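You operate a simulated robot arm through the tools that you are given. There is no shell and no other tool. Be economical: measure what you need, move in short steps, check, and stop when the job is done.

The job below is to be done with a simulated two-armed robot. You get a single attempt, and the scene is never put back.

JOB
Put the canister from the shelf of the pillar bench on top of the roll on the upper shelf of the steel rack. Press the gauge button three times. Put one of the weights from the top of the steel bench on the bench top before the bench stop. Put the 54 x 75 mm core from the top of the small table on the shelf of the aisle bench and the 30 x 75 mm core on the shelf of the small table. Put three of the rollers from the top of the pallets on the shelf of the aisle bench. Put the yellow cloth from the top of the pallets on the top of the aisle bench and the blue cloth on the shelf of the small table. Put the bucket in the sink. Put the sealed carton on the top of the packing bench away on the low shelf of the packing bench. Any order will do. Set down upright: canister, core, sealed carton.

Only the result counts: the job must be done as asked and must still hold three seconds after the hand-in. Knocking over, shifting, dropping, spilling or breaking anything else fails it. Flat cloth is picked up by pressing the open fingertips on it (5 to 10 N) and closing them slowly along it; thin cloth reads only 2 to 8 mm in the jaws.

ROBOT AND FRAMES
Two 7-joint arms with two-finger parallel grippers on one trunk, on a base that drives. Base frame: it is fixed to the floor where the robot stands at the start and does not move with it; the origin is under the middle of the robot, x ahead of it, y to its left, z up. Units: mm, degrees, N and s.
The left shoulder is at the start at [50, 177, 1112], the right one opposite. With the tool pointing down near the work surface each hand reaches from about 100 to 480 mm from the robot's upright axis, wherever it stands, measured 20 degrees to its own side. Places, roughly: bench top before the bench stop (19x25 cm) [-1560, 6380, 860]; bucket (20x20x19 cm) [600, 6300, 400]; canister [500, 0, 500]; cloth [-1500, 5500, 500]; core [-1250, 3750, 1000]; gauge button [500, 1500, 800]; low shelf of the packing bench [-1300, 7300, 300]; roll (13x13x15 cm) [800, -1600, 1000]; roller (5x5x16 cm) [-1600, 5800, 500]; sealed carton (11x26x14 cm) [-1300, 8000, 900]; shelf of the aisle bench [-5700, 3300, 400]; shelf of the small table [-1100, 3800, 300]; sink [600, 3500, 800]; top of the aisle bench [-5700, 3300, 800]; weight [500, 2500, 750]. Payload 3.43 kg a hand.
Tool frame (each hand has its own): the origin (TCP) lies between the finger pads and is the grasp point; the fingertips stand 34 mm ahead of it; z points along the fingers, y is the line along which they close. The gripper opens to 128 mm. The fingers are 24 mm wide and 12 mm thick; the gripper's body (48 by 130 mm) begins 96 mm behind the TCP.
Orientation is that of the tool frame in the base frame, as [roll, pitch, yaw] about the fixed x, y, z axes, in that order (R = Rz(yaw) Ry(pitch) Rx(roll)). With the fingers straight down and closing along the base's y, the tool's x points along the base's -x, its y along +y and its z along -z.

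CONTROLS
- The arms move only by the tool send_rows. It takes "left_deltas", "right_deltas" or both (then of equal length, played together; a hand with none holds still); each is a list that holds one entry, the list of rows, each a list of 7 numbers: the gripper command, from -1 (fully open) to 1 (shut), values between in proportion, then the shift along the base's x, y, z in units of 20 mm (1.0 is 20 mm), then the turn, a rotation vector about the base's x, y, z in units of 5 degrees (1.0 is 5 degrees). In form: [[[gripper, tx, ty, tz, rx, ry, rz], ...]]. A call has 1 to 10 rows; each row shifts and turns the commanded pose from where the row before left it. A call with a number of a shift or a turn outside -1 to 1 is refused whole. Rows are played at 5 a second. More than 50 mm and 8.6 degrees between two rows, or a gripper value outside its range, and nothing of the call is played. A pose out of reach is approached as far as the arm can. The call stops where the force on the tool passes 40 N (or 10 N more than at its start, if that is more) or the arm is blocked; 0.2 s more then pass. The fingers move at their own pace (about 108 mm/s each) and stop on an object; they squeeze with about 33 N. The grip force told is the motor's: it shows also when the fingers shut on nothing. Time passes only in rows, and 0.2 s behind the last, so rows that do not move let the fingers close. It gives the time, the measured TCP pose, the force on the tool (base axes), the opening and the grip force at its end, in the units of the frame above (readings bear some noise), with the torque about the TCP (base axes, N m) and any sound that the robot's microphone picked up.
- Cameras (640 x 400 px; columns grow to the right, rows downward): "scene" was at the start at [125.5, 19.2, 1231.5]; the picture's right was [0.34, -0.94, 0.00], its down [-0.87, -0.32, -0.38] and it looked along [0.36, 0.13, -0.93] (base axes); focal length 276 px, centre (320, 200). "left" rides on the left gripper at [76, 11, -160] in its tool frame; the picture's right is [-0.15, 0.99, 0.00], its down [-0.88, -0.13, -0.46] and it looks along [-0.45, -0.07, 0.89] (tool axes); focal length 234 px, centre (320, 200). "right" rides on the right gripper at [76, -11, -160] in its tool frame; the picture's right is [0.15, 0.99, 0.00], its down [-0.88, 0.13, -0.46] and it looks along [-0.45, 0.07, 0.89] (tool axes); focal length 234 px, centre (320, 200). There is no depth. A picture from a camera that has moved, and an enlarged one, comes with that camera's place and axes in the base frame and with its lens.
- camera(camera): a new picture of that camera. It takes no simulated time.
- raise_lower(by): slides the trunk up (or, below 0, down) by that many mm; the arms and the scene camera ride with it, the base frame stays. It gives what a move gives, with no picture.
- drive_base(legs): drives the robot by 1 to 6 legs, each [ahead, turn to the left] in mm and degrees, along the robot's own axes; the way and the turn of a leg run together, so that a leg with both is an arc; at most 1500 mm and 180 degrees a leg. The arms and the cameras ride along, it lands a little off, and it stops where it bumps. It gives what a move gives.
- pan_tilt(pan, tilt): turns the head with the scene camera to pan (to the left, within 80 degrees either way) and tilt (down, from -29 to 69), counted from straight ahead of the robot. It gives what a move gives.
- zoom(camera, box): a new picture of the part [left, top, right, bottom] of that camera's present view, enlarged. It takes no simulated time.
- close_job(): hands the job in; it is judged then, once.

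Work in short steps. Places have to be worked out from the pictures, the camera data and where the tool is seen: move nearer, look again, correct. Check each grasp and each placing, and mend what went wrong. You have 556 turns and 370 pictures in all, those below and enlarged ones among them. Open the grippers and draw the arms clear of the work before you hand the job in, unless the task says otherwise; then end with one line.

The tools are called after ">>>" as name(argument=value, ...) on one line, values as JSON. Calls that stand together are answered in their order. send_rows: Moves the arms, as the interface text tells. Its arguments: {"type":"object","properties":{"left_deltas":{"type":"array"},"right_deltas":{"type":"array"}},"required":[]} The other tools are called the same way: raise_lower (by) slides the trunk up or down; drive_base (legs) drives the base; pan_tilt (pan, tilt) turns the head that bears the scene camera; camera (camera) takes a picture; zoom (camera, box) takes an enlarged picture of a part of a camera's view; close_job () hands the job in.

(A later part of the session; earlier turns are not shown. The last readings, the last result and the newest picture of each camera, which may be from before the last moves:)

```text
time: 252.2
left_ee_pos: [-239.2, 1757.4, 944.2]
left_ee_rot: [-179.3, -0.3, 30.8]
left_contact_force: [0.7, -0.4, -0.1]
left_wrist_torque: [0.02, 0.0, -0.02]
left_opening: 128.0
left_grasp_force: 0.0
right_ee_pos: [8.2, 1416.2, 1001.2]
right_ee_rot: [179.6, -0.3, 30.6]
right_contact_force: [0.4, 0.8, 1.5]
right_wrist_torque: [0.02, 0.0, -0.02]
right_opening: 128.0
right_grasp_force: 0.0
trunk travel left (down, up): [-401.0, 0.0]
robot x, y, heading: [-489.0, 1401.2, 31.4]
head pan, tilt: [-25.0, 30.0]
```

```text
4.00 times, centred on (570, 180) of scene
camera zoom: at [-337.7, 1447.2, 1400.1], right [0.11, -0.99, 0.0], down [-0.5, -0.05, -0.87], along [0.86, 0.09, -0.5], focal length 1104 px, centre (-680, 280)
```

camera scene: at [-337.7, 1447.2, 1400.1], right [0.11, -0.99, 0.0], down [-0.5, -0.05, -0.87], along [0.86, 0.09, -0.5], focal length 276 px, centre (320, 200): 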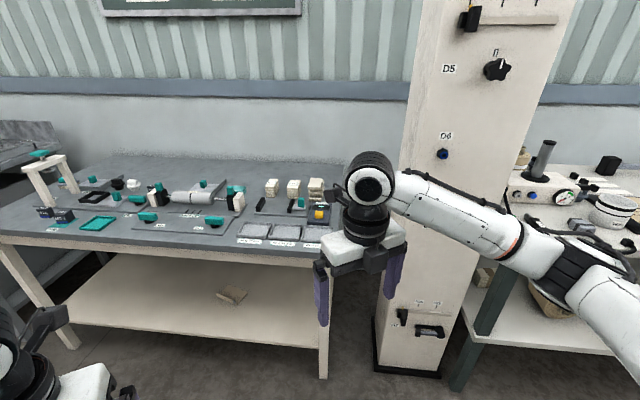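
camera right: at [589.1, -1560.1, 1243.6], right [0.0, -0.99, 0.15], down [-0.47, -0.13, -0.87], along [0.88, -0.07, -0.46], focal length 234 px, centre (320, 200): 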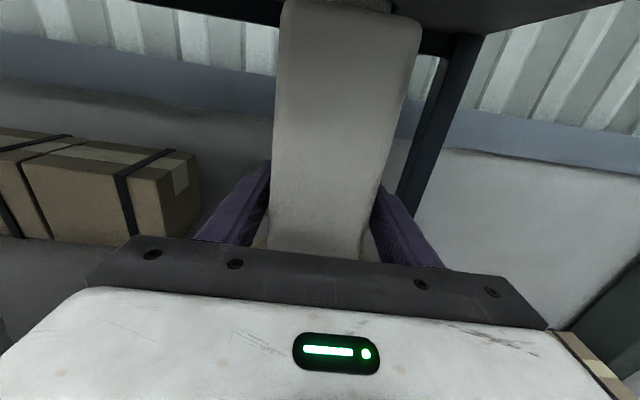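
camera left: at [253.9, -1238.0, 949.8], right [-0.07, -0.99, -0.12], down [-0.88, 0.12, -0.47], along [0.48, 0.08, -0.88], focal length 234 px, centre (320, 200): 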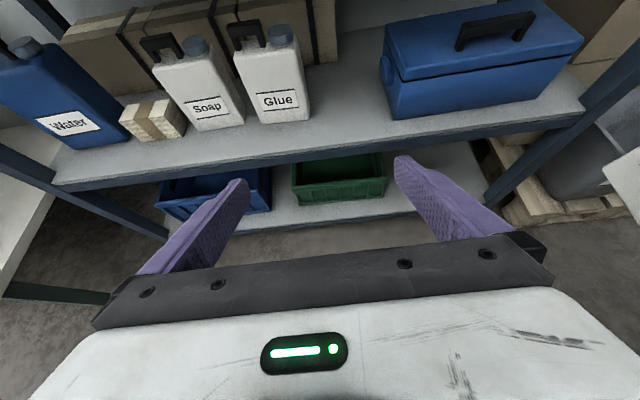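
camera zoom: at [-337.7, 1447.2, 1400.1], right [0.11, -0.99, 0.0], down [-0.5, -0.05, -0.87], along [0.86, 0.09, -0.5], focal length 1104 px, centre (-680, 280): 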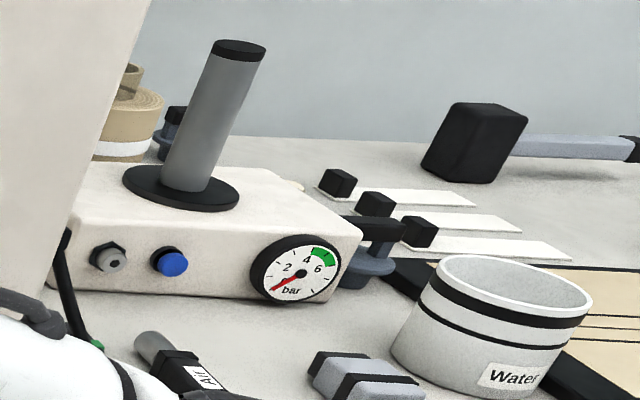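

The gauge with its yellow button is at about [538,1543] on the steel bench. I drive in front of it, using the right hand.

>>> send_rows(left_deltas=[[[-1, -0.8, -0.5, 0.3, 0, 0, 0], [-1, -0.8, -0.5, 0.3, 0, 0, 0], [-1, -0.8, -0.5, 0.3, 0, 0, 0], [-1, -0.8, -0.5, 0.3, 0, 0, 0]]])

>>> drive_base(legs=[[0, 7], [440, 0], [0, -39]])

>>> pan_tilt(pan=-20, tilt=45)

>>> camera(camera="scene")

>>> camera(camera="right")

```text
time: 253.2
left_ee_pos: [-304.2, 1716.4, 968.2]
left_ee_rot: [-179.2, -0.3, 30.9]
left_contact_force: [0.2, -0.2, 0.8]
left_wrist_torque: [0.0, 0.02, 0.01]
left_opening: 128.2
left_grasp_force: 0.0
right_ee_pos: [9.0, 1417.3, 1001.2]
right_ee_rot: [179.5, -0.3, 30.7]
right_contact_force: [1.0, -0.2, 0.4]
right_wrist_torque: [-0.03, 0.0, 0.01]
right_opening: 128.2
right_grasp_force: 0.0
trunk travel left (down, up): [-401.0, 0.0]
robot x, y, heading: [-492.2, 1404.8, 31.4]
head pan, tilt: [-25.0, 30.0]
```

```text
time: 258.3
left_ee_pos: [185.2, 1838.5, 968.4]
left_ee_rot: [-179.3, -0.4, -1.8]
left_contact_force: [0.6, 0.1, 1.1]
left_wrist_torque: [0.02, 0.01, 0.01]
left_opening: 128.0
left_grasp_force: 0.0
right_ee_pos: [286.4, 1417.0, 1001.4]
right_ee_rot: [179.6, -0.2, -2.1]
right_contact_force: [-1.1, 0.1, 0.8]
right_wrist_torque: [0.04, -0.04, 0.03]
right_opening: 128.3
right_grasp_force: 0.0
trunk travel left (down, up): [-401.0, 0.0]
robot x, y, heading: [-135.8, 1672.1, -1.5]
head pan, tilt: [-25.0, 30.0]
```

```text
time: 259.0
left_ee_pos: [184.5, 1838.3, 967.9]
left_ee_rot: [-179.3, -0.5, -1.8]
left_contact_force: [-0.1, -0.2, 0.3]
left_wrist_torque: [-0.03, -0.01, 0.03]
left_opening: 128.0
left_grasp_force: 0.2
right_ee_pos: [285.1, 1416.2, 1001.3]
right_ee_rot: [179.6, -0.4, -2.1]
right_contact_force: [0.1, 0.4, -0.2]
right_wrist_torque: [-0.03, 0.0, -0.02]
right_opening: 128.1
right_grasp_force: 0.1
trunk travel left (down, up): [-401.0, 0.0]
robot x, y, heading: [-143.5, 1671.8, -1.2]
head pan, tilt: [-20.0, 45.0]
```

```text
281 pictures are left
camera scene: at [6.4, 1640.5, 1377.5], right [-0.37, -0.93, 0.0], down [-0.66, 0.26, -0.71], along [0.66, -0.26, -0.71], focal length 276 px, centre (320, 200)
```

scene: 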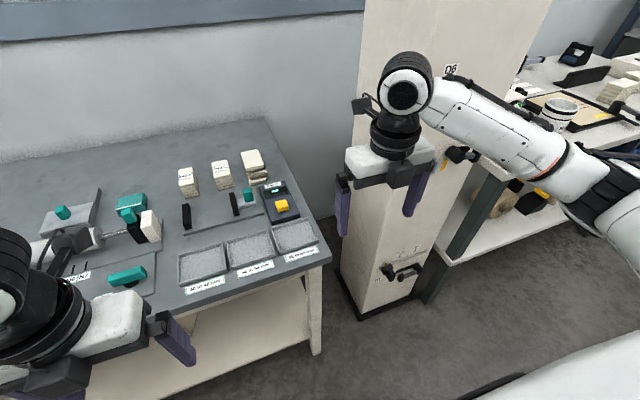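

```text
280 pictures are left
camera right: at [362.7, 1426.7, 1161.3], right [0.11, -0.99, 0.01], down [-0.89, -0.09, 0.45], along [-0.45, -0.06, -0.89], focal length 234 px, centre (320, 200)
```

right: 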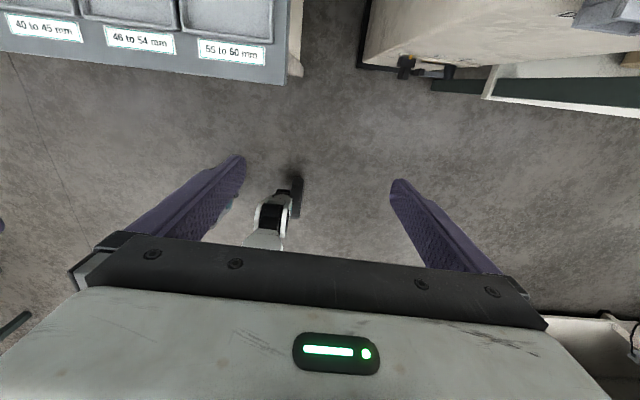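

Triangulated button top ≈[540,1544,823]. I drive in 85 mm, close the right fingers, and tilt the hand 30° forward over the button.

>>> drive_base(legs=[[85, 0]])

>>> send_rows(right_deltas=[[[1, 0.7, 0.65, -0.4, 0, -1, 0], [1, 0.7, 0.65, -0.4, 0, -1, 0], [1, 0.7, 0.65, -0.4, 0, -1, 0], [1, 0.7, 0.65, -0.4, 0, -1, 0], [1, 0.7, 0.65, -0.4, 0, -1, 0], [1, 0.7, 0.65, -0.4, 0, -1, 0], [1, 0.7, 0.65, -0.4, 0, 0, 0], [1, 0.7, 0.65, -0.4, 0, 0, 0], [1, 0.7, 0.65, -0.4, 0, 0, 0], [1, 0, 0, 0, 0, 0, 0]]])

>>> camera(camera="right")

>>> camera(camera="scene")

```text
time: 260.1
left_ee_pos: [269.8, 1835.8, 968.3]
left_ee_rot: [-179.3, -0.3, -1.8]
left_contact_force: [0.3, 0.5, -0.2]
left_wrist_torque: [0.0, 0.04, -0.05]
left_opening: 127.9
left_grasp_force: 0.1
right_ee_pos: [371.3, 1414.1, 1001.0]
right_ee_rot: [179.5, -0.3, -2.0]
right_contact_force: [-0.2, 0.0, 0.0]
right_wrist_torque: [0.01, 0.04, 0.0]
right_opening: 127.8
right_grasp_force: 0.0
trunk travel left (down, up): [-401.0, 0.0]
robot x, y, heading: [-54.2, 1669.5, -1.2]
head pan, tilt: [-20.0, 45.0]
```

```text
time: 262.3
left_ee_pos: [268.7, 1836.8, 967.5]
left_ee_rot: [-179.3, -0.4, -1.7]
left_contact_force: [0.9, -0.2, 0.2]
left_wrist_torque: [0.0, 0.0, 0.03]
left_opening: 128.0
left_grasp_force: 0.0
right_ee_pos: [496.2, 1531.4, 930.8]
right_ee_rot: [-179.3, -30.3, -2.3]
right_contact_force: [-0.6, -0.4, 0.5]
right_wrist_torque: [0.03, 0.0, -0.03]
right_opening: 0.1
right_grasp_force: 32.8
trunk travel left (down, up): [-401.0, 0.0]
robot x, y, heading: [-56.8, 1671.3, -1.4]
head pan, tilt: [-20.0, 45.0]
```

```text
279 pictures are left
camera right: at [481.7, 1541.6, 1106.6], right [0.09, -0.99, 0.06], down [-0.99, -0.1, -0.05], along [0.06, -0.06, -1.0], focal length 234 px, centre (320, 200)
```

right: 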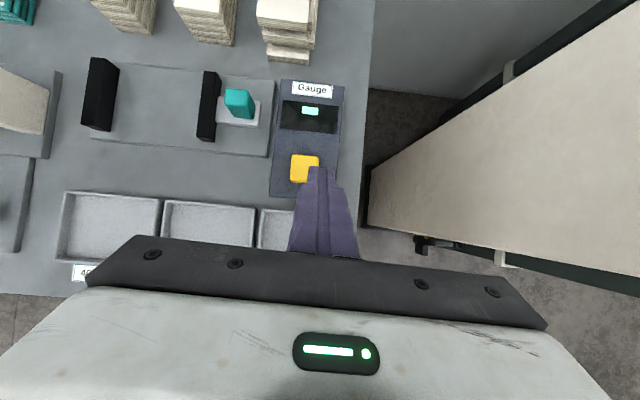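

```text
278 pictures are left
camera scene: at [90.3, 1638.4, 1377.5], right [-0.36, -0.93, 0.0], down [-0.66, 0.26, -0.71], along [0.66, -0.26, -0.71], focal length 276 px, centre (320, 200)
```

scene: 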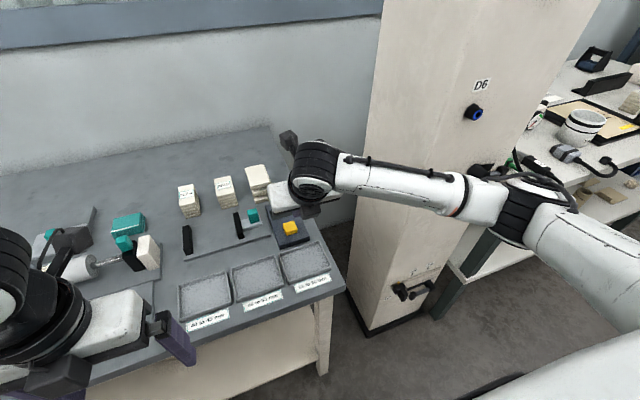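

>>> send_rows(right_deltas=[[[1, 0.5, 0.4, 0, 0, 0, 0], [1, 0.55, 0.4, -0.3, 0, 0, 0], [1, 0, 0, -1, 0, 0, 0], [1, 0, 0, -1, 0, 0, 0], [1, 0, 0, -0.8, 0, 0, 0], [1, 0, 0, 0, 0, 0, 0]]])

>>> zoom(camera="right", box=[220, 70, 420, 270])

>>> zoom(camera="scene", box=[240, 150, 360, 270])

```text
time: 263.7
left_ee_pos: [270.1, 1835.9, 968.8]
left_ee_rot: [-179.3, -0.4, -1.8]
left_contact_force: [0.5, -0.1, -0.4]
left_wrist_torque: [0.0, 0.0, -0.01]
left_opening: 127.8
left_grasp_force: 0.1
right_ee_pos: [516.4, 1548.3, 868.5]
right_ee_rot: [-179.3, -30.3, -2.3]
right_contact_force: [0.3, 0.3, 2.8]
right_wrist_torque: [0.02, 0.01, 0.03]
right_opening: 0.0
right_grasp_force: 32.7
trunk travel left (down, up): [-401.0, 0.0]
robot x, y, heading: [-53.7, 1667.4, -1.4]
head pan, tilt: [-20.0, 45.0]
heard: click
```

```text
2.00 times, centred on (320, 170) of right
camera zoom: at [502.8, 1557.5, 1045.0], right [0.09, -0.99, 0.06], down [-0.99, -0.1, -0.05], along [0.06, -0.06, -1.0], focal length 468 px, centre (320, 260)
```

zoom: 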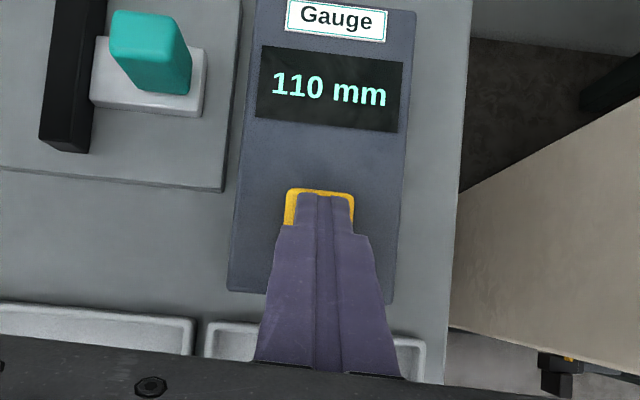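

```text
3.33 times, centred on (300, 210) of scene
camera zoom: at [90.1, 1638.6, 1377.5], right [-0.36, -0.93, 0.0], down [-0.66, 0.26, -0.71], along [0.66, -0.26, -0.71], focal length 920 px, centre (387, 167)
```

zoom: 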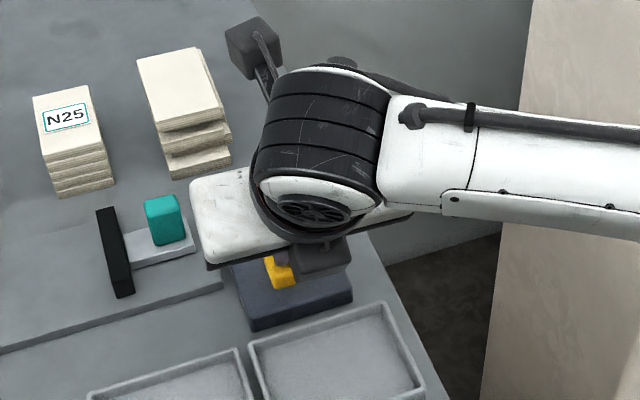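

A click was heard: first press done (display shows 110 mm). I lift off and listen.

>>> send_rows(right_deltas=[[[1, 0, 0, 0.5, 0, 0, 0], [1, 0, 0, 0.5, 0, 0, 0], [1, 0, 0, 0, 0, 0, 0]]])

>>> zoom(camera="right", box=[220, 70, 420, 270])

```text
time: 264.5
left_ee_pos: [268.8, 1836.0, 968.5]
left_ee_rot: [-179.3, -0.3, -1.8]
left_contact_force: [-0.7, -0.4, -0.5]
left_wrist_torque: [0.03, 0.02, 0.01]
left_opening: 127.7
left_grasp_force: 0.1
right_ee_pos: [517.1, 1548.8, 888.1]
right_ee_rot: [-179.3, -30.3, -2.4]
right_contact_force: [0.6, 0.6, 0.2]
right_wrist_torque: [0.02, 0.02, 0.01]
right_opening: 0.0
right_grasp_force: 33.4
trunk travel left (down, up): [-401.0, 0.0]
robot x, y, heading: [-59.2, 1672.2, -1.2]
head pan, tilt: [-20.0, 45.0]
```

```text
2.00 times, centred on (320, 170) of right
camera zoom: at [503.7, 1558.4, 1065.1], right [0.09, -0.99, 0.06], down [-0.99, -0.1, -0.05], along [0.06, -0.06, -1.0], focal length 468 px, centre (320, 260)
```

zoom: 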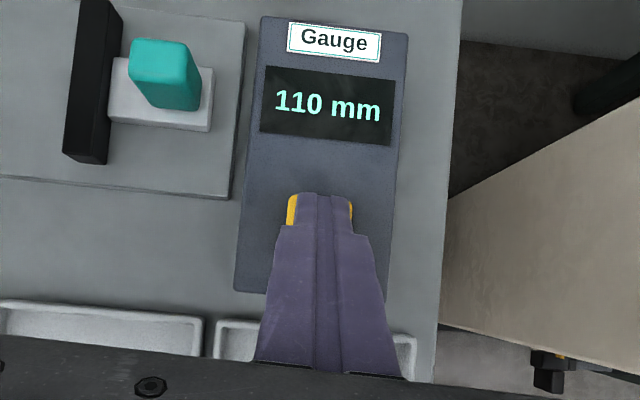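

>>> send_rows(right_deltas=[[[1, 0, 0, -0.5, 0, 0, 0], [1, 0, 0, -0.5, 0, 0, 0], [1, 0, 0, 0, 0, 0, 0]]])

>>> send_rows(right_deltas=[[[1, 0, 0, 0.5, 0, 0, 0], [1, 0, 0, 0.5, 0, 0, 0], [1, 0, 0, 0, 0, 0, 0]]])

>>> zoom(camera="right", box=[220, 70, 420, 270])

```text
time: 265.3
left_ee_pos: [269.7, 1835.7, 967.1]
left_ee_rot: [-179.3, -0.4, -1.8]
left_contact_force: [0.2, 0.0, 0.5]
left_wrist_torque: [-0.04, 0.0, 0.0]
left_opening: 128.1
left_grasp_force: 0.0
right_ee_pos: [518.1, 1547.2, 868.9]
right_ee_rot: [-179.1, -30.5, -2.4]
right_contact_force: [-0.2, -0.2, 3.1]
right_wrist_torque: [0.02, -0.05, 0.03]
right_opening: 0.2
right_grasp_force: 33.1
trunk travel left (down, up): [-401.0, 0.0]
robot x, y, heading: [-54.2, 1672.7, -1.4]
head pan, tilt: [-20.0, 45.0]
heard: click
```

```text
time: 266.1
left_ee_pos: [269.0, 1834.6, 968.5]
left_ee_rot: [-179.4, -0.4, -1.8]
left_contact_force: [-0.1, 0.0, -0.5]
left_wrist_torque: [0.03, 0.0, -0.02]
left_opening: 128.1
left_grasp_force: 0.1
right_ee_pos: [519.2, 1546.6, 888.1]
right_ee_rot: [-179.4, -30.3, -2.4]
right_contact_force: [-0.3, -0.2, 0.5]
right_wrist_torque: [-0.01, 0.04, -0.02]
right_opening: 0.1
right_grasp_force: 32.2
trunk travel left (down, up): [-401.0, 0.0]
robot x, y, heading: [-54.4, 1669.8, -1.4]
head pan, tilt: [-20.0, 45.0]
```

```text
2.00 times, centred on (320, 170) of right
camera zoom: at [503.7, 1557.9, 1063.8], right [0.09, -0.99, 0.06], down [-0.99, -0.1, -0.05], along [0.06, -0.06, -1.0], focal length 468 px, centre (320, 260)
```

zoom: 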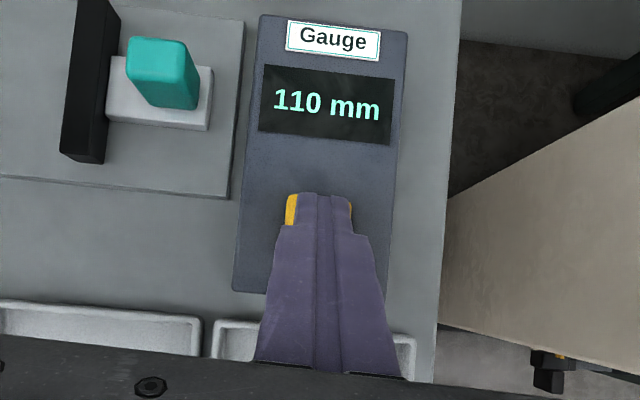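

Second click. Third and last press, then lift well clear.

>>> send_rows(right_deltas=[[[1, 0, 0, -0.5, 0, 0, 0], [1, 0, 0, -0.5, 0, 0, 0], [1, 0, 0, 0, 0, 0, 0]]])

>>> send_rows(right_deltas=[[[1, 0, 0, 1, 0, 0, 0], [1, 0, 0, 1, 0, 0, 0], [1, 0, 0, 1, 0, 0, 0], [1, 0, 0, 1, 0, 0, 0], [1, 0, 0, 1, 0, 0, 0], [1, 0, 0, 1, 0, 0, 0]]])

>>> camera(camera="right")

```text
time: 266.9
left_ee_pos: [269.4, 1836.2, 967.5]
left_ee_rot: [-179.3, -0.3, -1.8]
left_contact_force: [0.5, -0.2, 0.6]
left_wrist_torque: [-0.01, 0.02, 0.02]
left_opening: 128.1
left_grasp_force: 0.1
right_ee_pos: [518.1, 1547.8, 868.2]
right_ee_rot: [-179.2, -30.5, -2.4]
right_contact_force: [0.6, 0.3, 4.2]
right_wrist_torque: [-0.01, -0.05, 0.0]
right_opening: 0.0
right_grasp_force: 32.9
trunk travel left (down, up): [-401.0, 0.0]
robot x, y, heading: [-56.0, 1671.5, -1.2]
head pan, tilt: [-20.0, 45.0]
heard: click
```

```text
time: 268.3
left_ee_pos: [268.7, 1837.3, 967.8]
left_ee_rot: [-179.4, -0.4, -1.8]
left_contact_force: [-0.1, 1.0, -0.5]
left_wrist_torque: [0.01, 0.01, 0.02]
left_opening: 128.3
left_grasp_force: 0.0
right_ee_pos: [518.8, 1546.4, 988.5]
right_ee_rot: [-179.3, -30.4, -2.4]
right_contact_force: [0.8, -0.2, -0.2]
right_wrist_torque: [-0.02, 0.0, -0.02]
right_opening: 0.1
right_grasp_force: 33.2
trunk travel left (down, up): [-401.0, 0.0]
robot x, y, heading: [-58.8, 1669.7, -1.5]
head pan, tilt: [-20.0, 45.0]
```

```text
273 pictures are left
camera right: at [504.7, 1557.1, 1164.7], right [0.09, -0.99, 0.06], down [-0.99, -0.1, -0.05], along [0.06, -0.06, -1.0], focal length 234 px, centre (320, 200)
```

right: 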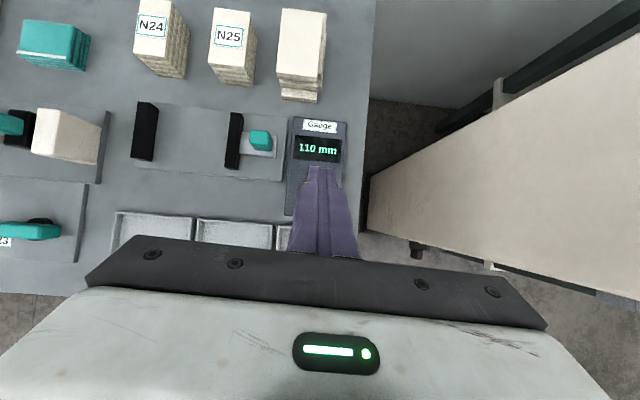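

All three presses registered. I back off, fold the right hand back, and move along the bench toward the weights.

>>> drive_base(legs=[[-300, 0]])

>>> send_rows(right_deltas=[[[-1, -1, -0.7, 0, 0, 1, 0], [-1, -1, -0.7, 0, 0, 1, 0], [-1, -1, -0.7, 0, 0, 1, 0], [-1, -1, -0.7, 0, 0, 1, 0], [-1, -1, -0.7, 0, 0, 1, 0], [-1, -1, -0.7, 0, 0, 1, 0], [-1, -1, -0.7, 0, 0, 0, 0], [-1, -1, 0, 0, 0, 0, 0], [-1, -1, 0, 0, 0, 0, 0], [-1, -1, 0, 0, 0, 0, 0]]])

>>> drive_base(legs=[[0, 90], [500, 0], [0, -90]])

>>> pan_tilt(pan=15, tilt=40)

>>> camera(camera="scene")

```text
time: 270.4
left_ee_pos: [-25.4, 1843.2, 967.7]
left_ee_rot: [-179.2, -0.4, -1.9]
left_contact_force: [0.4, -0.7, -0.8]
left_wrist_torque: [0.0, -0.02, 0.02]
left_opening: 128.0
left_grasp_force: 0.1
right_ee_pos: [222.5, 1553.3, 988.1]
right_ee_rot: [-179.3, -30.2, -2.5]
right_contact_force: [0.5, 0.7, 0.0]
right_wrist_torque: [0.03, -0.01, 0.05]
right_opening: 0.1
right_grasp_force: 33.4
trunk travel left (down, up): [-401.0, 0.0]
robot x, y, heading: [-350.2, 1676.3, -1.3]
head pan, tilt: [-20.0, 45.0]
```

```text
time: 272.6
left_ee_pos: [-25.3, 1842.8, 967.8]
left_ee_rot: [-179.3, -0.4, -1.9]
left_contact_force: [-0.1, -0.4, 0.3]
left_wrist_torque: [-0.03, -0.03, 0.02]
left_opening: 127.7
left_grasp_force: 0.0
right_ee_pos: [23.6, 1456.2, 988.2]
right_ee_rot: [179.5, -0.3, -2.1]
right_contact_force: [0.2, -1.0, -0.4]
right_wrist_torque: [0.01, 0.02, 0.01]
right_opening: 128.0
right_grasp_force: 0.1
trunk travel left (down, up): [-401.0, 0.0]
robot x, y, heading: [-353.3, 1679.6, -1.4]
head pan, tilt: [-20.0, 45.0]
```

```text
time: 283.0
left_ee_pos: [-10.5, 2335.3, 968.4]
left_ee_rot: [-179.2, -0.3, -1.3]
left_contact_force: [0.0, 0.4, -0.9]
left_wrist_torque: [-0.03, 0.0, -0.01]
left_opening: 127.8
left_grasp_force: 0.0
right_ee_pos: [42.7, 1948.9, 987.1]
right_ee_rot: [179.5, -0.3, -1.7]
right_contact_force: [-0.4, 0.3, 0.0]
right_wrist_torque: [-0.03, 0.0, -0.01]
right_opening: 127.8
right_grasp_force: 0.0
trunk travel left (down, up): [-401.0, 0.0]
robot x, y, heading: [-339.3, 2165.7, -0.7]
head pan, tilt: [-20.0, 45.0]
```

```text
time: 284.0
left_ee_pos: [-10.2, 2335.4, 967.2]
left_ee_rot: [-179.3, -0.5, -1.3]
left_contact_force: [0.2, -0.2, 0.3]
left_wrist_torque: [-0.02, -0.03, 0.03]
left_opening: 128.2
left_grasp_force: 0.1
right_ee_pos: [43.4, 1948.0, 987.7]
right_ee_rot: [179.5, -0.3, -1.6]
right_contact_force: [-1.0, -0.1, 0.8]
right_wrist_torque: [-0.02, 0.04, 0.0]
right_opening: 127.8
right_grasp_force: 0.1
trunk travel left (down, up): [-401.0, 0.0]
robot x, y, heading: [-337.3, 2166.8, -0.8]
head pan, tilt: [15.0, 40.0]
```

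```text
272 pictures are left
camera scene: at [-181.3, 2185.6, 1384.7], right [0.24, -0.97, 0.0], down [-0.62, -0.16, -0.77], along [0.74, 0.19, -0.64], focal length 276 px, centre (320, 200)
```

scene: 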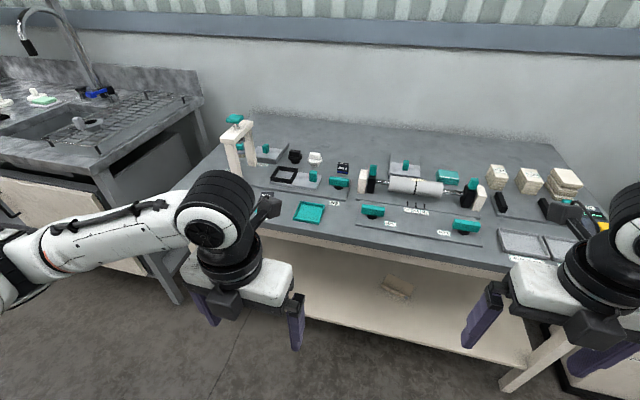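

The left arm hides the weights; I pitch the left hand 30° forward so that its camera looks straight down and move it over them.

>>> send_rows(left_deltas=[[[-1, 1, 0, 0.5, 0, -1, 0], [-1, 1, 0, 0.5, 0, -1, 0], [-1, 1, 0, 0, 0, -1, 0], [-1, 1, 0, 0, 0, -1, 0], [-1, 1, 0, 0, 0, -1, 0], [-1, 1, 0, 0, 0, -1, 0], [-1, 1, 0, 0, 0, 0, 0], [-1, 0, 0, 0, 0, 0, 0]]])

>>> camera(camera="left")

>>> camera(camera="scene")

```text
time: 285.8
left_ee_pos: [128.9, 2334.6, 988.2]
left_ee_rot: [-178.5, -30.3, -1.5]
left_contact_force: [0.6, -1.1, -0.1]
left_wrist_torque: [-0.01, 0.02, 0.01]
left_opening: 128.2
left_grasp_force: 0.1
right_ee_pos: [42.1, 1948.7, 987.5]
right_ee_rot: [179.5, -0.4, -1.7]
right_contact_force: [-0.3, -0.1, -1.0]
right_wrist_torque: [0.0, 0.06, -0.03]
right_opening: 128.2
right_grasp_force: 0.0
trunk travel left (down, up): [-401.0, 0.0]
robot x, y, heading: [-334.1, 2163.4, -0.8]
head pan, tilt: [15.0, 40.0]
```

```text
271 pictures are left
camera left: at [114.6, 2319.6, 1164.5], right [-0.14, -0.99, -0.1], down [-0.99, 0.14, -0.05], along [0.06, 0.09, -0.99], focal length 234 px, centre (320, 200)
```

left: 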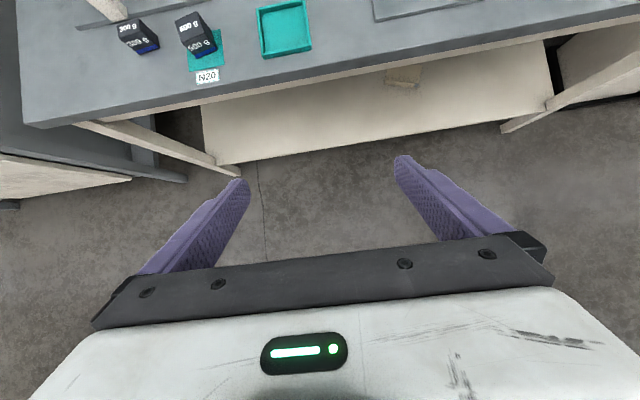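

```text
270 pictures are left
camera scene: at [-181.5, 2185.8, 1384.7], right [0.24, -0.97, 0.0], down [-0.62, -0.16, -0.77], along [0.74, 0.19, -0.64], focal length 276 px, centre (320, 200)
```

scene: 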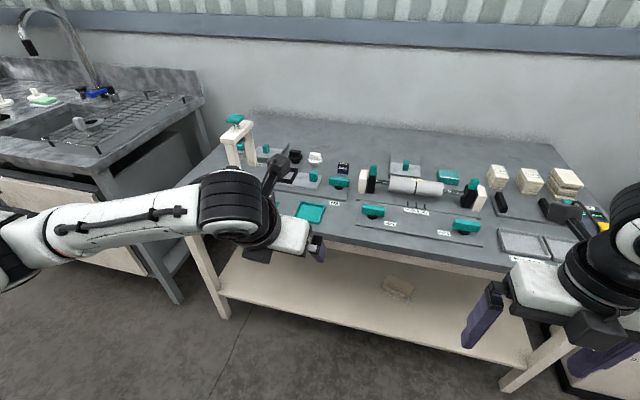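

Two 500 g weights are at roughly [444,2605] and [423,2511]. I move the base to about [0,2320] facing the bench.

>>> send_rows(left_deltas=[[[-1, -1, 0, 0.3, 0, 0, 0], [-1, -1, 0, 0.3, 0, 0, 0], [-1, -1, 0, 0.3, 0, 0, 0]]])

>>> drive_base(legs=[[0, 27], [350, 0], [0, -26]])

>>> camera(camera="left")

```text
time: 286.6
left_ee_pos: [66.9, 2333.4, 1006.6]
left_ee_rot: [-178.5, -30.4, -1.4]
left_contact_force: [-0.2, 0.3, 0.0]
left_wrist_torque: [0.01, 0.0, 0.01]
left_opening: 128.0
left_grasp_force: 0.2
right_ee_pos: [43.2, 1948.4, 988.3]
right_ee_rot: [179.5, -0.3, -1.6]
right_contact_force: [0.9, 1.0, 0.2]
right_wrist_torque: [0.03, -0.03, 0.01]
right_opening: 127.8
right_grasp_force: 0.0
trunk travel left (down, up): [-401.0, 0.0]
robot x, y, heading: [-332.2, 2165.5, -0.8]
head pan, tilt: [15.0, 40.0]
```

```text
time: 291.6
left_ee_pos: [374.1, 2502.5, 1004.9]
left_ee_rot: [-178.5, -30.5, 0.2]
left_contact_force: [0.7, -0.6, -0.5]
left_wrist_torque: [0.01, 0.02, 0.02]
left_opening: 127.9
left_grasp_force: 0.2
right_ee_pos: [360.1, 2116.2, 986.5]
right_ee_rot: [179.5, -0.4, 0.2]
right_contact_force: [-0.8, -0.2, 0.8]
right_wrist_torque: [0.02, -0.02, -0.04]
right_opening: 128.1
right_grasp_force: 0.0
trunk travel left (down, up): [-401.0, 0.0]
robot x, y, heading: [-27.1, 2320.3, 0.8]
head pan, tilt: [15.0, 40.0]
```

```text
269 pictures are left
camera left: at [359.7, 2487.0, 1181.4], right [-0.11, -0.99, -0.1], down [-0.99, 0.12, -0.05], along [0.06, 0.09, -0.99], focal length 234 px, centre (320, 200)
```

left: 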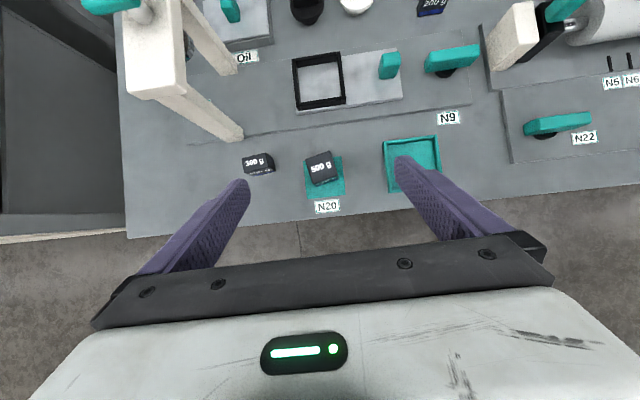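

>>> zoom(camera="left", box=[220, 120, 380, 220])

```text
4.00 times, centred on (300, 170) of left
camera zoom: at [359.7, 2487.0, 1181.4], right [-0.11, -0.99, -0.1], down [-0.99, 0.12, -0.05], along [0.06, 0.09, -0.99], focal length 937 px, centre (400, 320)
```

zoom: 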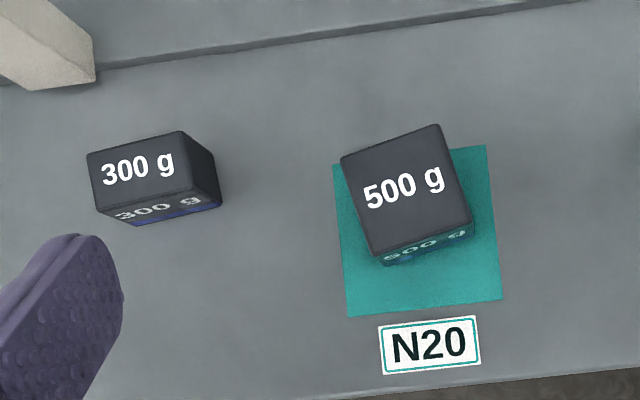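

I choose the 500 g weight (clear of the stand), at about [429,2511], turned ~14.5°. I bring the hand vertical above it, matching the turn.

>>> send_rows(left_deltas=[[[-0.1, 0.5, 0.1, 0, 0, 1, 0], [-0.1, 0.5, 0.1, 0, 0, 1, 0], [-0.1, 0.5, 0.1, 0, 0, 1, 0], [-0.1, 0.5, 0.1, -0.5, 0, 1, 0], [-0.1, 0.5, 0, -0.5, 0, 1, 0], [-0.1, 0.25, 0, -0.5, 0, 1, 0], [-0.1, 0, 0, -0.5, 0, 0, 1], [-0.1, 0, 0, -0.5, 0, 0, 1], [-0.1, 0, 0, -0.5, 0, 0, 0.8], [-0.1, 0, 0, 0, 0, 0, 0]]])

>>> camera(camera="left")

>>> camera(camera="scene")

```text
time: 293.8
left_ee_pos: [430.5, 2510.0, 944.4]
left_ee_rot: [-178.5, -0.3, 14.2]
left_contact_force: [-0.5, 0.4, 0.1]
left_wrist_torque: [-0.02, 0.02, 0.03]
left_opening: 70.6
left_grasp_force: 0.0
right_ee_pos: [359.3, 2117.6, 986.6]
right_ee_rot: [179.5, -0.2, 0.1]
right_contact_force: [0.9, 0.0, -0.1]
right_wrist_torque: [0.04, -0.02, -0.01]
right_opening: 128.1
right_grasp_force: 0.1
trunk travel left (down, up): [-401.0, 0.0]
robot x, y, heading: [-25.6, 2323.1, 1.0]
head pan, tilt: [15.0, 40.0]
```

```text
267 pictures are left
camera left: at [506.9, 2513.5, 1104.9], right [0.1, -0.99, -0.03], down [-0.89, -0.1, 0.45], along [-0.45, -0.02, -0.89], focal length 234 px, centre (320, 200)
```

left: 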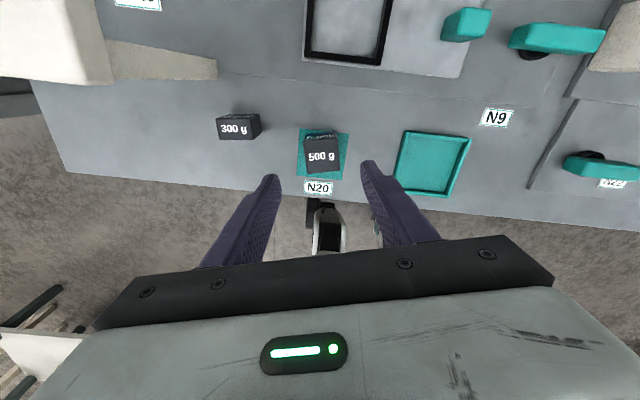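

```text
266 pictures are left
camera scene: at [128.9, 2346.4, 1384.7], right [0.27, -0.96, 0.0], down [-0.62, -0.18, -0.77], along [0.74, 0.21, -0.64], focal length 276 px, centre (320, 200)
```

scene: 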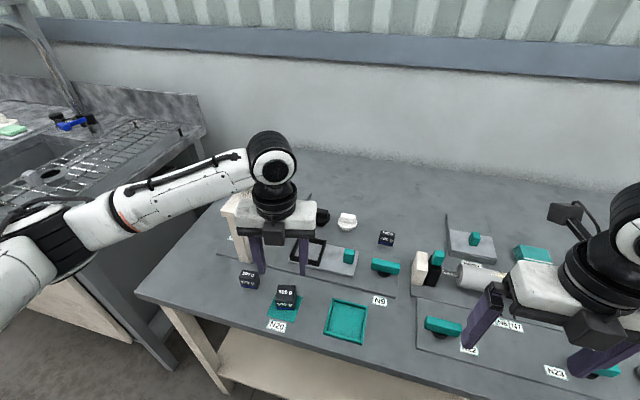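

Weight top is at [429,2511,837], well centred. I descend to z≈841 and close.

>>> send_rows(left_deltas=[[[-0.1, -0.05, 0.04, -1, 0, 0, 0], [-0.1, 0, 0, -1, 0, 0, 0], [-0.1, 0, 0, -1, 0, 0, 0], [-0.1, 0, 0, -1, 0, 0, 0], [-0.1, 0, 0, -0.7, 0, 0, 0], [-0.1, 0, 0, -0.5, 0, 0, 0], [-0.1, 0, 0, 0, 0, 0, 0]]])

>>> camera(camera="left")

```text
time: 295.4
left_ee_pos: [426.5, 2512.4, 840.7]
left_ee_rot: [-178.4, -0.4, 14.3]
left_contact_force: [-0.1, -0.2, 0.5]
left_wrist_torque: [0.01, -0.02, -0.03]
left_opening: 70.7
left_grasp_force: 0.1
right_ee_pos: [360.8, 2116.8, 987.4]
right_ee_rot: [179.4, -0.3, 0.2]
right_contact_force: [-0.8, -0.1, 0.4]
right_wrist_torque: [0.0, -0.01, 0.01]
right_opening: 128.0
right_grasp_force: 0.1
trunk travel left (down, up): [-401.0, 0.0]
robot x, y, heading: [-23.8, 2323.5, 1.0]
head pan, tilt: [15.0, 40.0]
```

```text
265 pictures are left
camera left: at [505.4, 2515.2, 1000.4], right [0.1, -0.99, -0.03], down [-0.89, -0.1, 0.45], along [-0.45, -0.02, -0.89], focal length 234 px, centre (320, 200)
```

left: 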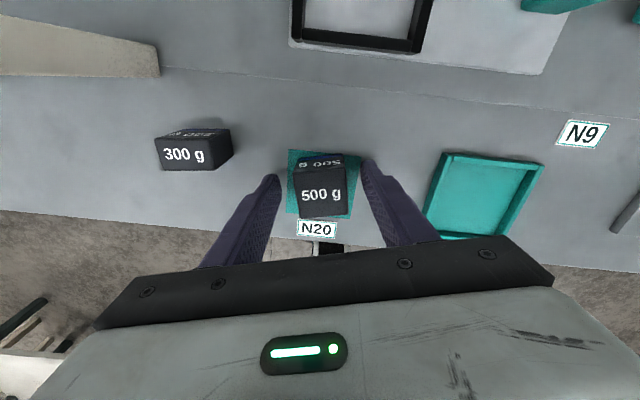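

>>> send_rows(left_deltas=[[[1, 0, 0, 0, 0, 0, 0], [1, 0, 0, 0, 0, 0, 0], [1, 0, 0, 0.5, 0, 0, 0], [1, 0, 0, 1, 0, 0, 0], [1, 0, 0, 1, 0, 0, 0], [1, 0, 0, 1, 0, 0, 0], [1, 0, 0, 1, 0, 0, 0], [1, 0, 0, 1, 0, 0, 0]]])

>>> camera(camera="left")

```text
time: 297.2
left_ee_pos: [430.1, 2512.7, 952.1]
left_ee_rot: [-178.4, -0.3, 14.3]
left_contact_force: [-0.8, 0.1, -4.0]
left_wrist_torque: [0.01, -0.02, 0.01]
left_opening: 39.8
left_grasp_force: 33.3
right_ee_pos: [360.4, 2117.5, 987.8]
right_ee_rot: [179.5, -0.3, 0.2]
right_contact_force: [0.3, 0.4, -0.4]
right_wrist_torque: [-0.01, 0.0, 0.04]
right_opening: 127.7
right_grasp_force: 0.0
trunk travel left (down, up): [-401.0, 0.0]
robot x, y, heading: [-24.0, 2321.7, 0.9]
head pan, tilt: [15.0, 40.0]
```

```text
264 pictures are left
camera left: at [506.3, 2515.6, 1111.8], right [0.1, -0.99, -0.03], down [-0.89, -0.1, 0.45], along [-0.45, -0.02, -0.89], focal length 234 px, centre (320, 200)
```

left: 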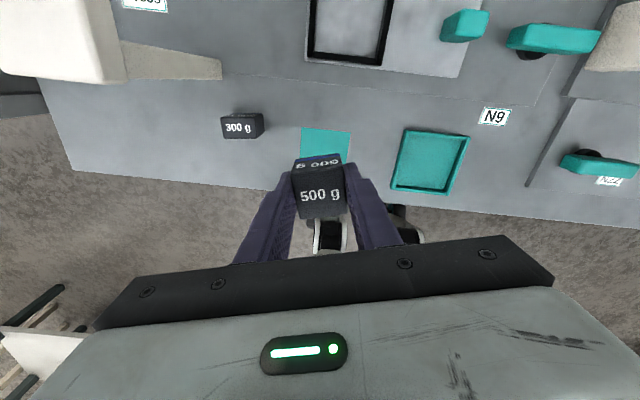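

The weight is held. I back off, turn up the aisle and survey the way to the bench stop.

>>> drive_base(legs=[[-450, 0], [0, 90]])

>>> pan_tilt(pan=10, tilt=15)

>>> camera(camera="scene")

```text
time: 303.8
left_ee_pos: [-670.8, 2769.8, 951.2]
left_ee_rot: [-178.4, -0.3, 104.2]
left_contact_force: [-0.2, -0.2, -5.0]
left_wrist_torque: [0.02, -0.01, -0.01]
left_opening: 39.6
left_grasp_force: 33.6
right_ee_pos: [-274.9, 2701.6, 985.9]
right_ee_rot: [179.5, -0.2, 90.2]
right_contact_force: [0.1, 0.6, 0.4]
right_wrist_torque: [-0.01, 0.01, -0.02]
right_opening: 128.3
right_grasp_force: 0.0
trunk travel left (down, up): [-401.0, 0.0]
robot x, y, heading: [-481.2, 2317.8, 91.2]
head pan, tilt: [15.0, 40.0]
```

```text
time: 304.6
left_ee_pos: [-670.7, 2769.1, 951.3]
left_ee_rot: [-178.3, -0.2, 104.3]
left_contact_force: [0.2, -0.1, -4.5]
left_wrist_torque: [-0.03, -0.01, -0.05]
left_opening: 39.9
left_grasp_force: 33.3
right_ee_pos: [-274.9, 2701.3, 987.3]
right_ee_rot: [179.5, -0.4, 90.2]
right_contact_force: [-0.2, 0.6, -0.3]
right_wrist_torque: [-0.03, 0.02, 0.02]
right_opening: 127.8
right_grasp_force: 0.1
trunk travel left (down, up): [-401.0, 0.0]
robot x, y, heading: [-481.7, 2318.4, 91.0]
head pan, tilt: [10.0, 15.0]
```

```text
263 pictures are left
camera scene: at [-497.6, 2477.8, 1424.1], right [0.98, 0.19, 0.0], down [0.05, -0.26, -0.97], along [-0.18, 0.95, -0.26], focal length 276 px, centre (320, 200)
```

scene: 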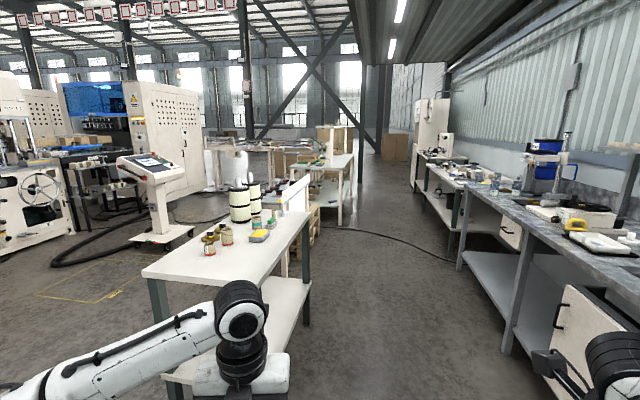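

Clear aisle at x≈-350. I shift lane and drive to y≈4900.

>>> drive_base(legs=[[0, -10], [750, 0], [0, 10], [1000, 0], [850, 0]])

>>> pan_tilt(pan=30, tilt=25)

>>> camera(camera="scene")

```text
time: 319.0
left_ee_pos: [-618.9, 5356.1, 951.3]
left_ee_rot: [-178.4, -0.3, 105.8]
left_contact_force: [-0.1, -0.7, -5.3]
left_wrist_torque: [0.02, 0.01, 0.02]
left_opening: 39.9
left_grasp_force: 33.2
right_ee_pos: [-220.2, 5299.3, 987.1]
right_ee_rot: [179.5, -0.2, 91.8]
right_contact_force: [-0.1, 0.6, 0.0]
right_wrist_torque: [-0.02, 0.01, -0.04]
right_opening: 128.0
right_grasp_force: 0.2
trunk travel left (down, up): [-401.0, 0.0]
robot x, y, heading: [-414.4, 4907.0, 92.3]
head pan, tilt: [10.0, 15.0]
```

```text
time: 319.8
left_ee_pos: [-618.1, 5356.4, 951.6]
left_ee_rot: [-178.4, -0.3, 105.7]
left_contact_force: [0.0, -0.9, -4.8]
left_wrist_torque: [0.01, 0.02, 0.04]
left_opening: 39.7
left_grasp_force: 33.1
right_ee_pos: [-219.8, 5298.2, 987.6]
right_ee_rot: [179.4, -0.4, 91.8]
right_contact_force: [0.0, 0.4, -0.9]
right_wrist_torque: [-0.02, -0.04, -0.05]
right_opening: 128.3
right_grasp_force: 0.0
trunk travel left (down, up): [-401.0, 0.0]
robot x, y, heading: [-415.6, 4908.6, 92.2]
head pan, tilt: [30.0, 25.0]
```

```text
262 pictures are left
camera scene: at [-466.3, 5055.4, 1408.0], right [0.84, 0.54, 0.0], down [0.23, -0.36, -0.91], along [-0.49, 0.77, -0.42], focal length 276 px, centre (320, 200)
```

scene: 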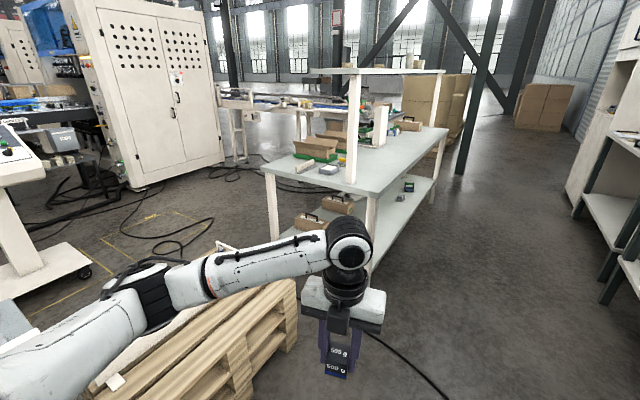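

>>> zoom(camera="scene", box=[230, 60, 460, 230])

>>> pan_tilt(pan=70, tilt=25)

>>> camera(camera="scene")

```text
2.35 times, centred on (345, 145) of scene
camera zoom: at [-466.3, 5055.4, 1408.0], right [0.84, 0.54, 0.0], down [0.23, -0.36, -0.91], along [-0.49, 0.77, -0.42], focal length 649 px, centre (261, 329)
```

zoom: 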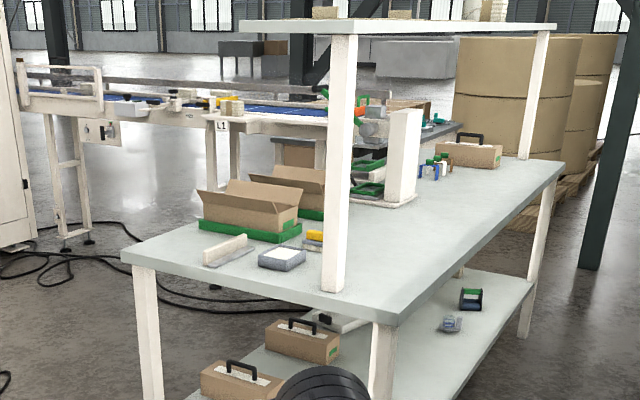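

```text
time: 320.9
left_ee_pos: [-618.9, 5356.8, 950.9]
left_ee_rot: [-178.4, -0.2, 105.9]
left_contact_force: [-0.2, -0.7, -5.2]
left_wrist_torque: [-0.02, -0.03, 0.02]
left_opening: 39.8
left_grasp_force: 32.7
right_ee_pos: [-220.3, 5298.3, 987.6]
right_ee_rot: [179.6, -0.3, 91.7]
right_contact_force: [0.1, 0.0, 0.6]
right_wrist_torque: [-0.02, -0.03, -0.02]
right_opening: 128.0
right_grasp_force: 0.0
trunk travel left (down, up): [-401.0, 0.0]
robot x, y, heading: [-417.4, 4911.9, 92.4]
head pan, tilt: [70.0, 25.0]
```

```text
260 pictures are left
camera scene: at [-504.8, 5005.5, 1408.0], right [0.3, 0.95, 0.0], down [0.4, -0.13, -0.91], along [-0.86, 0.27, -0.42], focal length 276 px, centre (320, 200)
```

scene: 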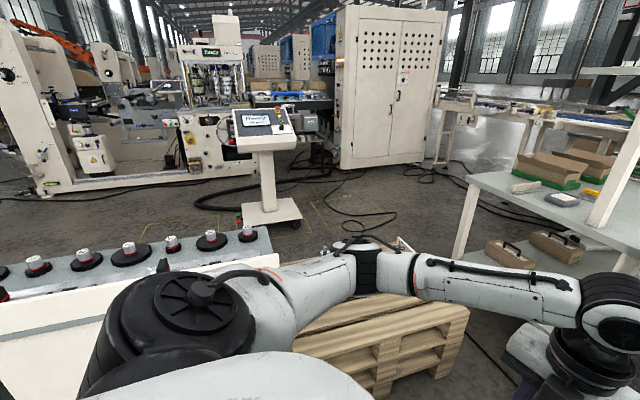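

I drive nearer along the aisle to see the packing bench and pallets properly.

>>> drive_base(legs=[[1000, 0]])

>>> pan_tilt(pan=62, tilt=30)

>>> camera(camera="scene")

```text
time: 326.0
left_ee_pos: [-651.6, 6352.2, 952.6]
left_ee_rot: [-178.4, -0.4, 105.2]
left_contact_force: [-0.2, 0.4, -3.9]
left_wrist_torque: [-0.04, 0.0, 0.02]
left_opening: 39.7
left_grasp_force: 33.2
right_ee_pos: [-253.7, 6292.3, 987.6]
right_ee_rot: [179.5, -0.3, 91.2]
right_contact_force: [0.1, 0.3, 0.3]
right_wrist_torque: [0.0, -0.02, 0.02]
right_opening: 128.2
right_grasp_force: 0.1
trunk travel left (down, up): [-401.0, 0.0]
robot x, y, heading: [-454.0, 5902.2, 91.8]
head pan, tilt: [70.0, 25.0]
```

```text
time: 326.7
left_ee_pos: [-651.1, 6351.5, 951.5]
left_ee_rot: [-178.3, -0.3, 105.2]
left_contact_force: [-0.2, 0.5, -5.0]
left_wrist_torque: [-0.02, 0.01, 0.03]
left_opening: 39.8
left_grasp_force: 33.1
right_ee_pos: [-254.2, 6290.5, 987.1]
right_ee_rot: [179.5, -0.3, 91.3]
right_contact_force: [-0.3, -0.2, -0.1]
right_wrist_torque: [0.0, 0.01, 0.02]
right_opening: 128.2
right_grasp_force: 0.1
trunk travel left (down, up): [-401.0, 0.0]
robot x, y, heading: [-453.6, 5900.2, 92.0]
head pan, tilt: [62.0, 30.0]
```

```text
259 pictures are left
camera scene: at [-535.0, 6011.5, 1400.0], right [0.44, 0.9, 0.0], down [0.45, -0.22, -0.87], along [-0.78, 0.38, -0.5], focal length 276 px, centre (320, 200)
```

scene: 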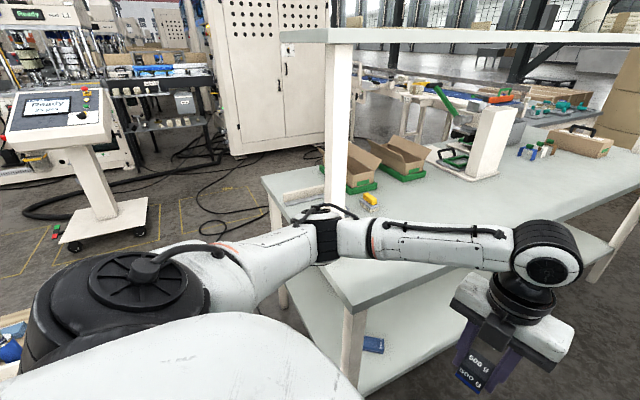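

I turn the base left to view the area between pallets and bench.

>>> drive_base(legs=[[0, 75]])

>>> pan_tilt(pan=-5, tilt=35)

>>> camera(camera="scene")

```text
time: 330.4
left_ee_pos: [-938.6, 5826.1, 951.7]
left_ee_rot: [-178.5, -0.4, -179.8]
left_contact_force: [-0.1, -0.7, -5.7]
left_wrist_torque: [0.04, 0.02, 0.01]
left_opening: 39.8
left_grasp_force: 33.1
right_ee_pos: [-777.3, 6193.5, 987.0]
right_ee_rot: [179.5, -0.4, 166.4]
right_contact_force: [0.5, -0.2, -0.5]
right_wrist_torque: [-0.01, 0.04, -0.01]
right_opening: 127.8
right_grasp_force: 0.0
trunk travel left (down, up): [-401.0, 0.0]
robot x, y, heading: [-451.5, 5901.9, 167.0]
head pan, tilt: [62.0, 30.0]
```

```text
time: 331.8
left_ee_pos: [-938.9, 5826.4, 951.8]
left_ee_rot: [-178.4, -0.4, -179.7]
left_contact_force: [-0.3, -0.7, -5.9]
left_wrist_torque: [0.0, 0.01, 0.03]
left_opening: 39.4
left_grasp_force: 33.1
right_ee_pos: [-777.5, 6194.3, 986.8]
right_ee_rot: [179.5, -0.3, 166.3]
right_contact_force: [0.7, -0.1, 1.4]
right_wrist_torque: [0.01, 0.01, 0.0]
right_opening: 128.2
right_grasp_force: 0.1
trunk travel left (down, up): [-401.0, 0.0]
robot x, y, heading: [-453.8, 5903.7, 167.0]
head pan, tilt: [-5.0, 35.0]
```

```text
258 pictures are left
camera scene: at [-603.6, 5944.3, 1392.2], right [0.31, 0.95, 0.0], down [0.55, -0.18, -0.82], along [-0.78, 0.25, -0.57], focal length 276 px, centre (320, 200)
```

scene: 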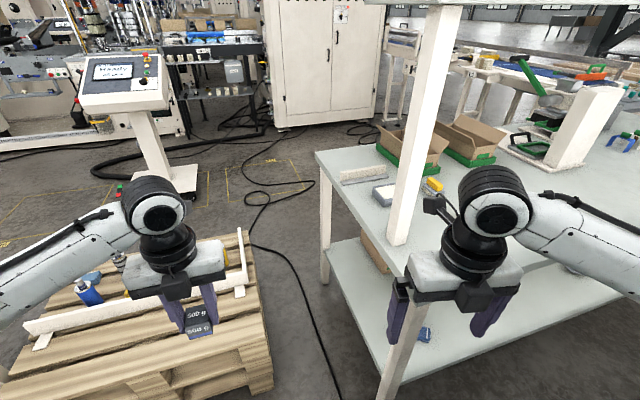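

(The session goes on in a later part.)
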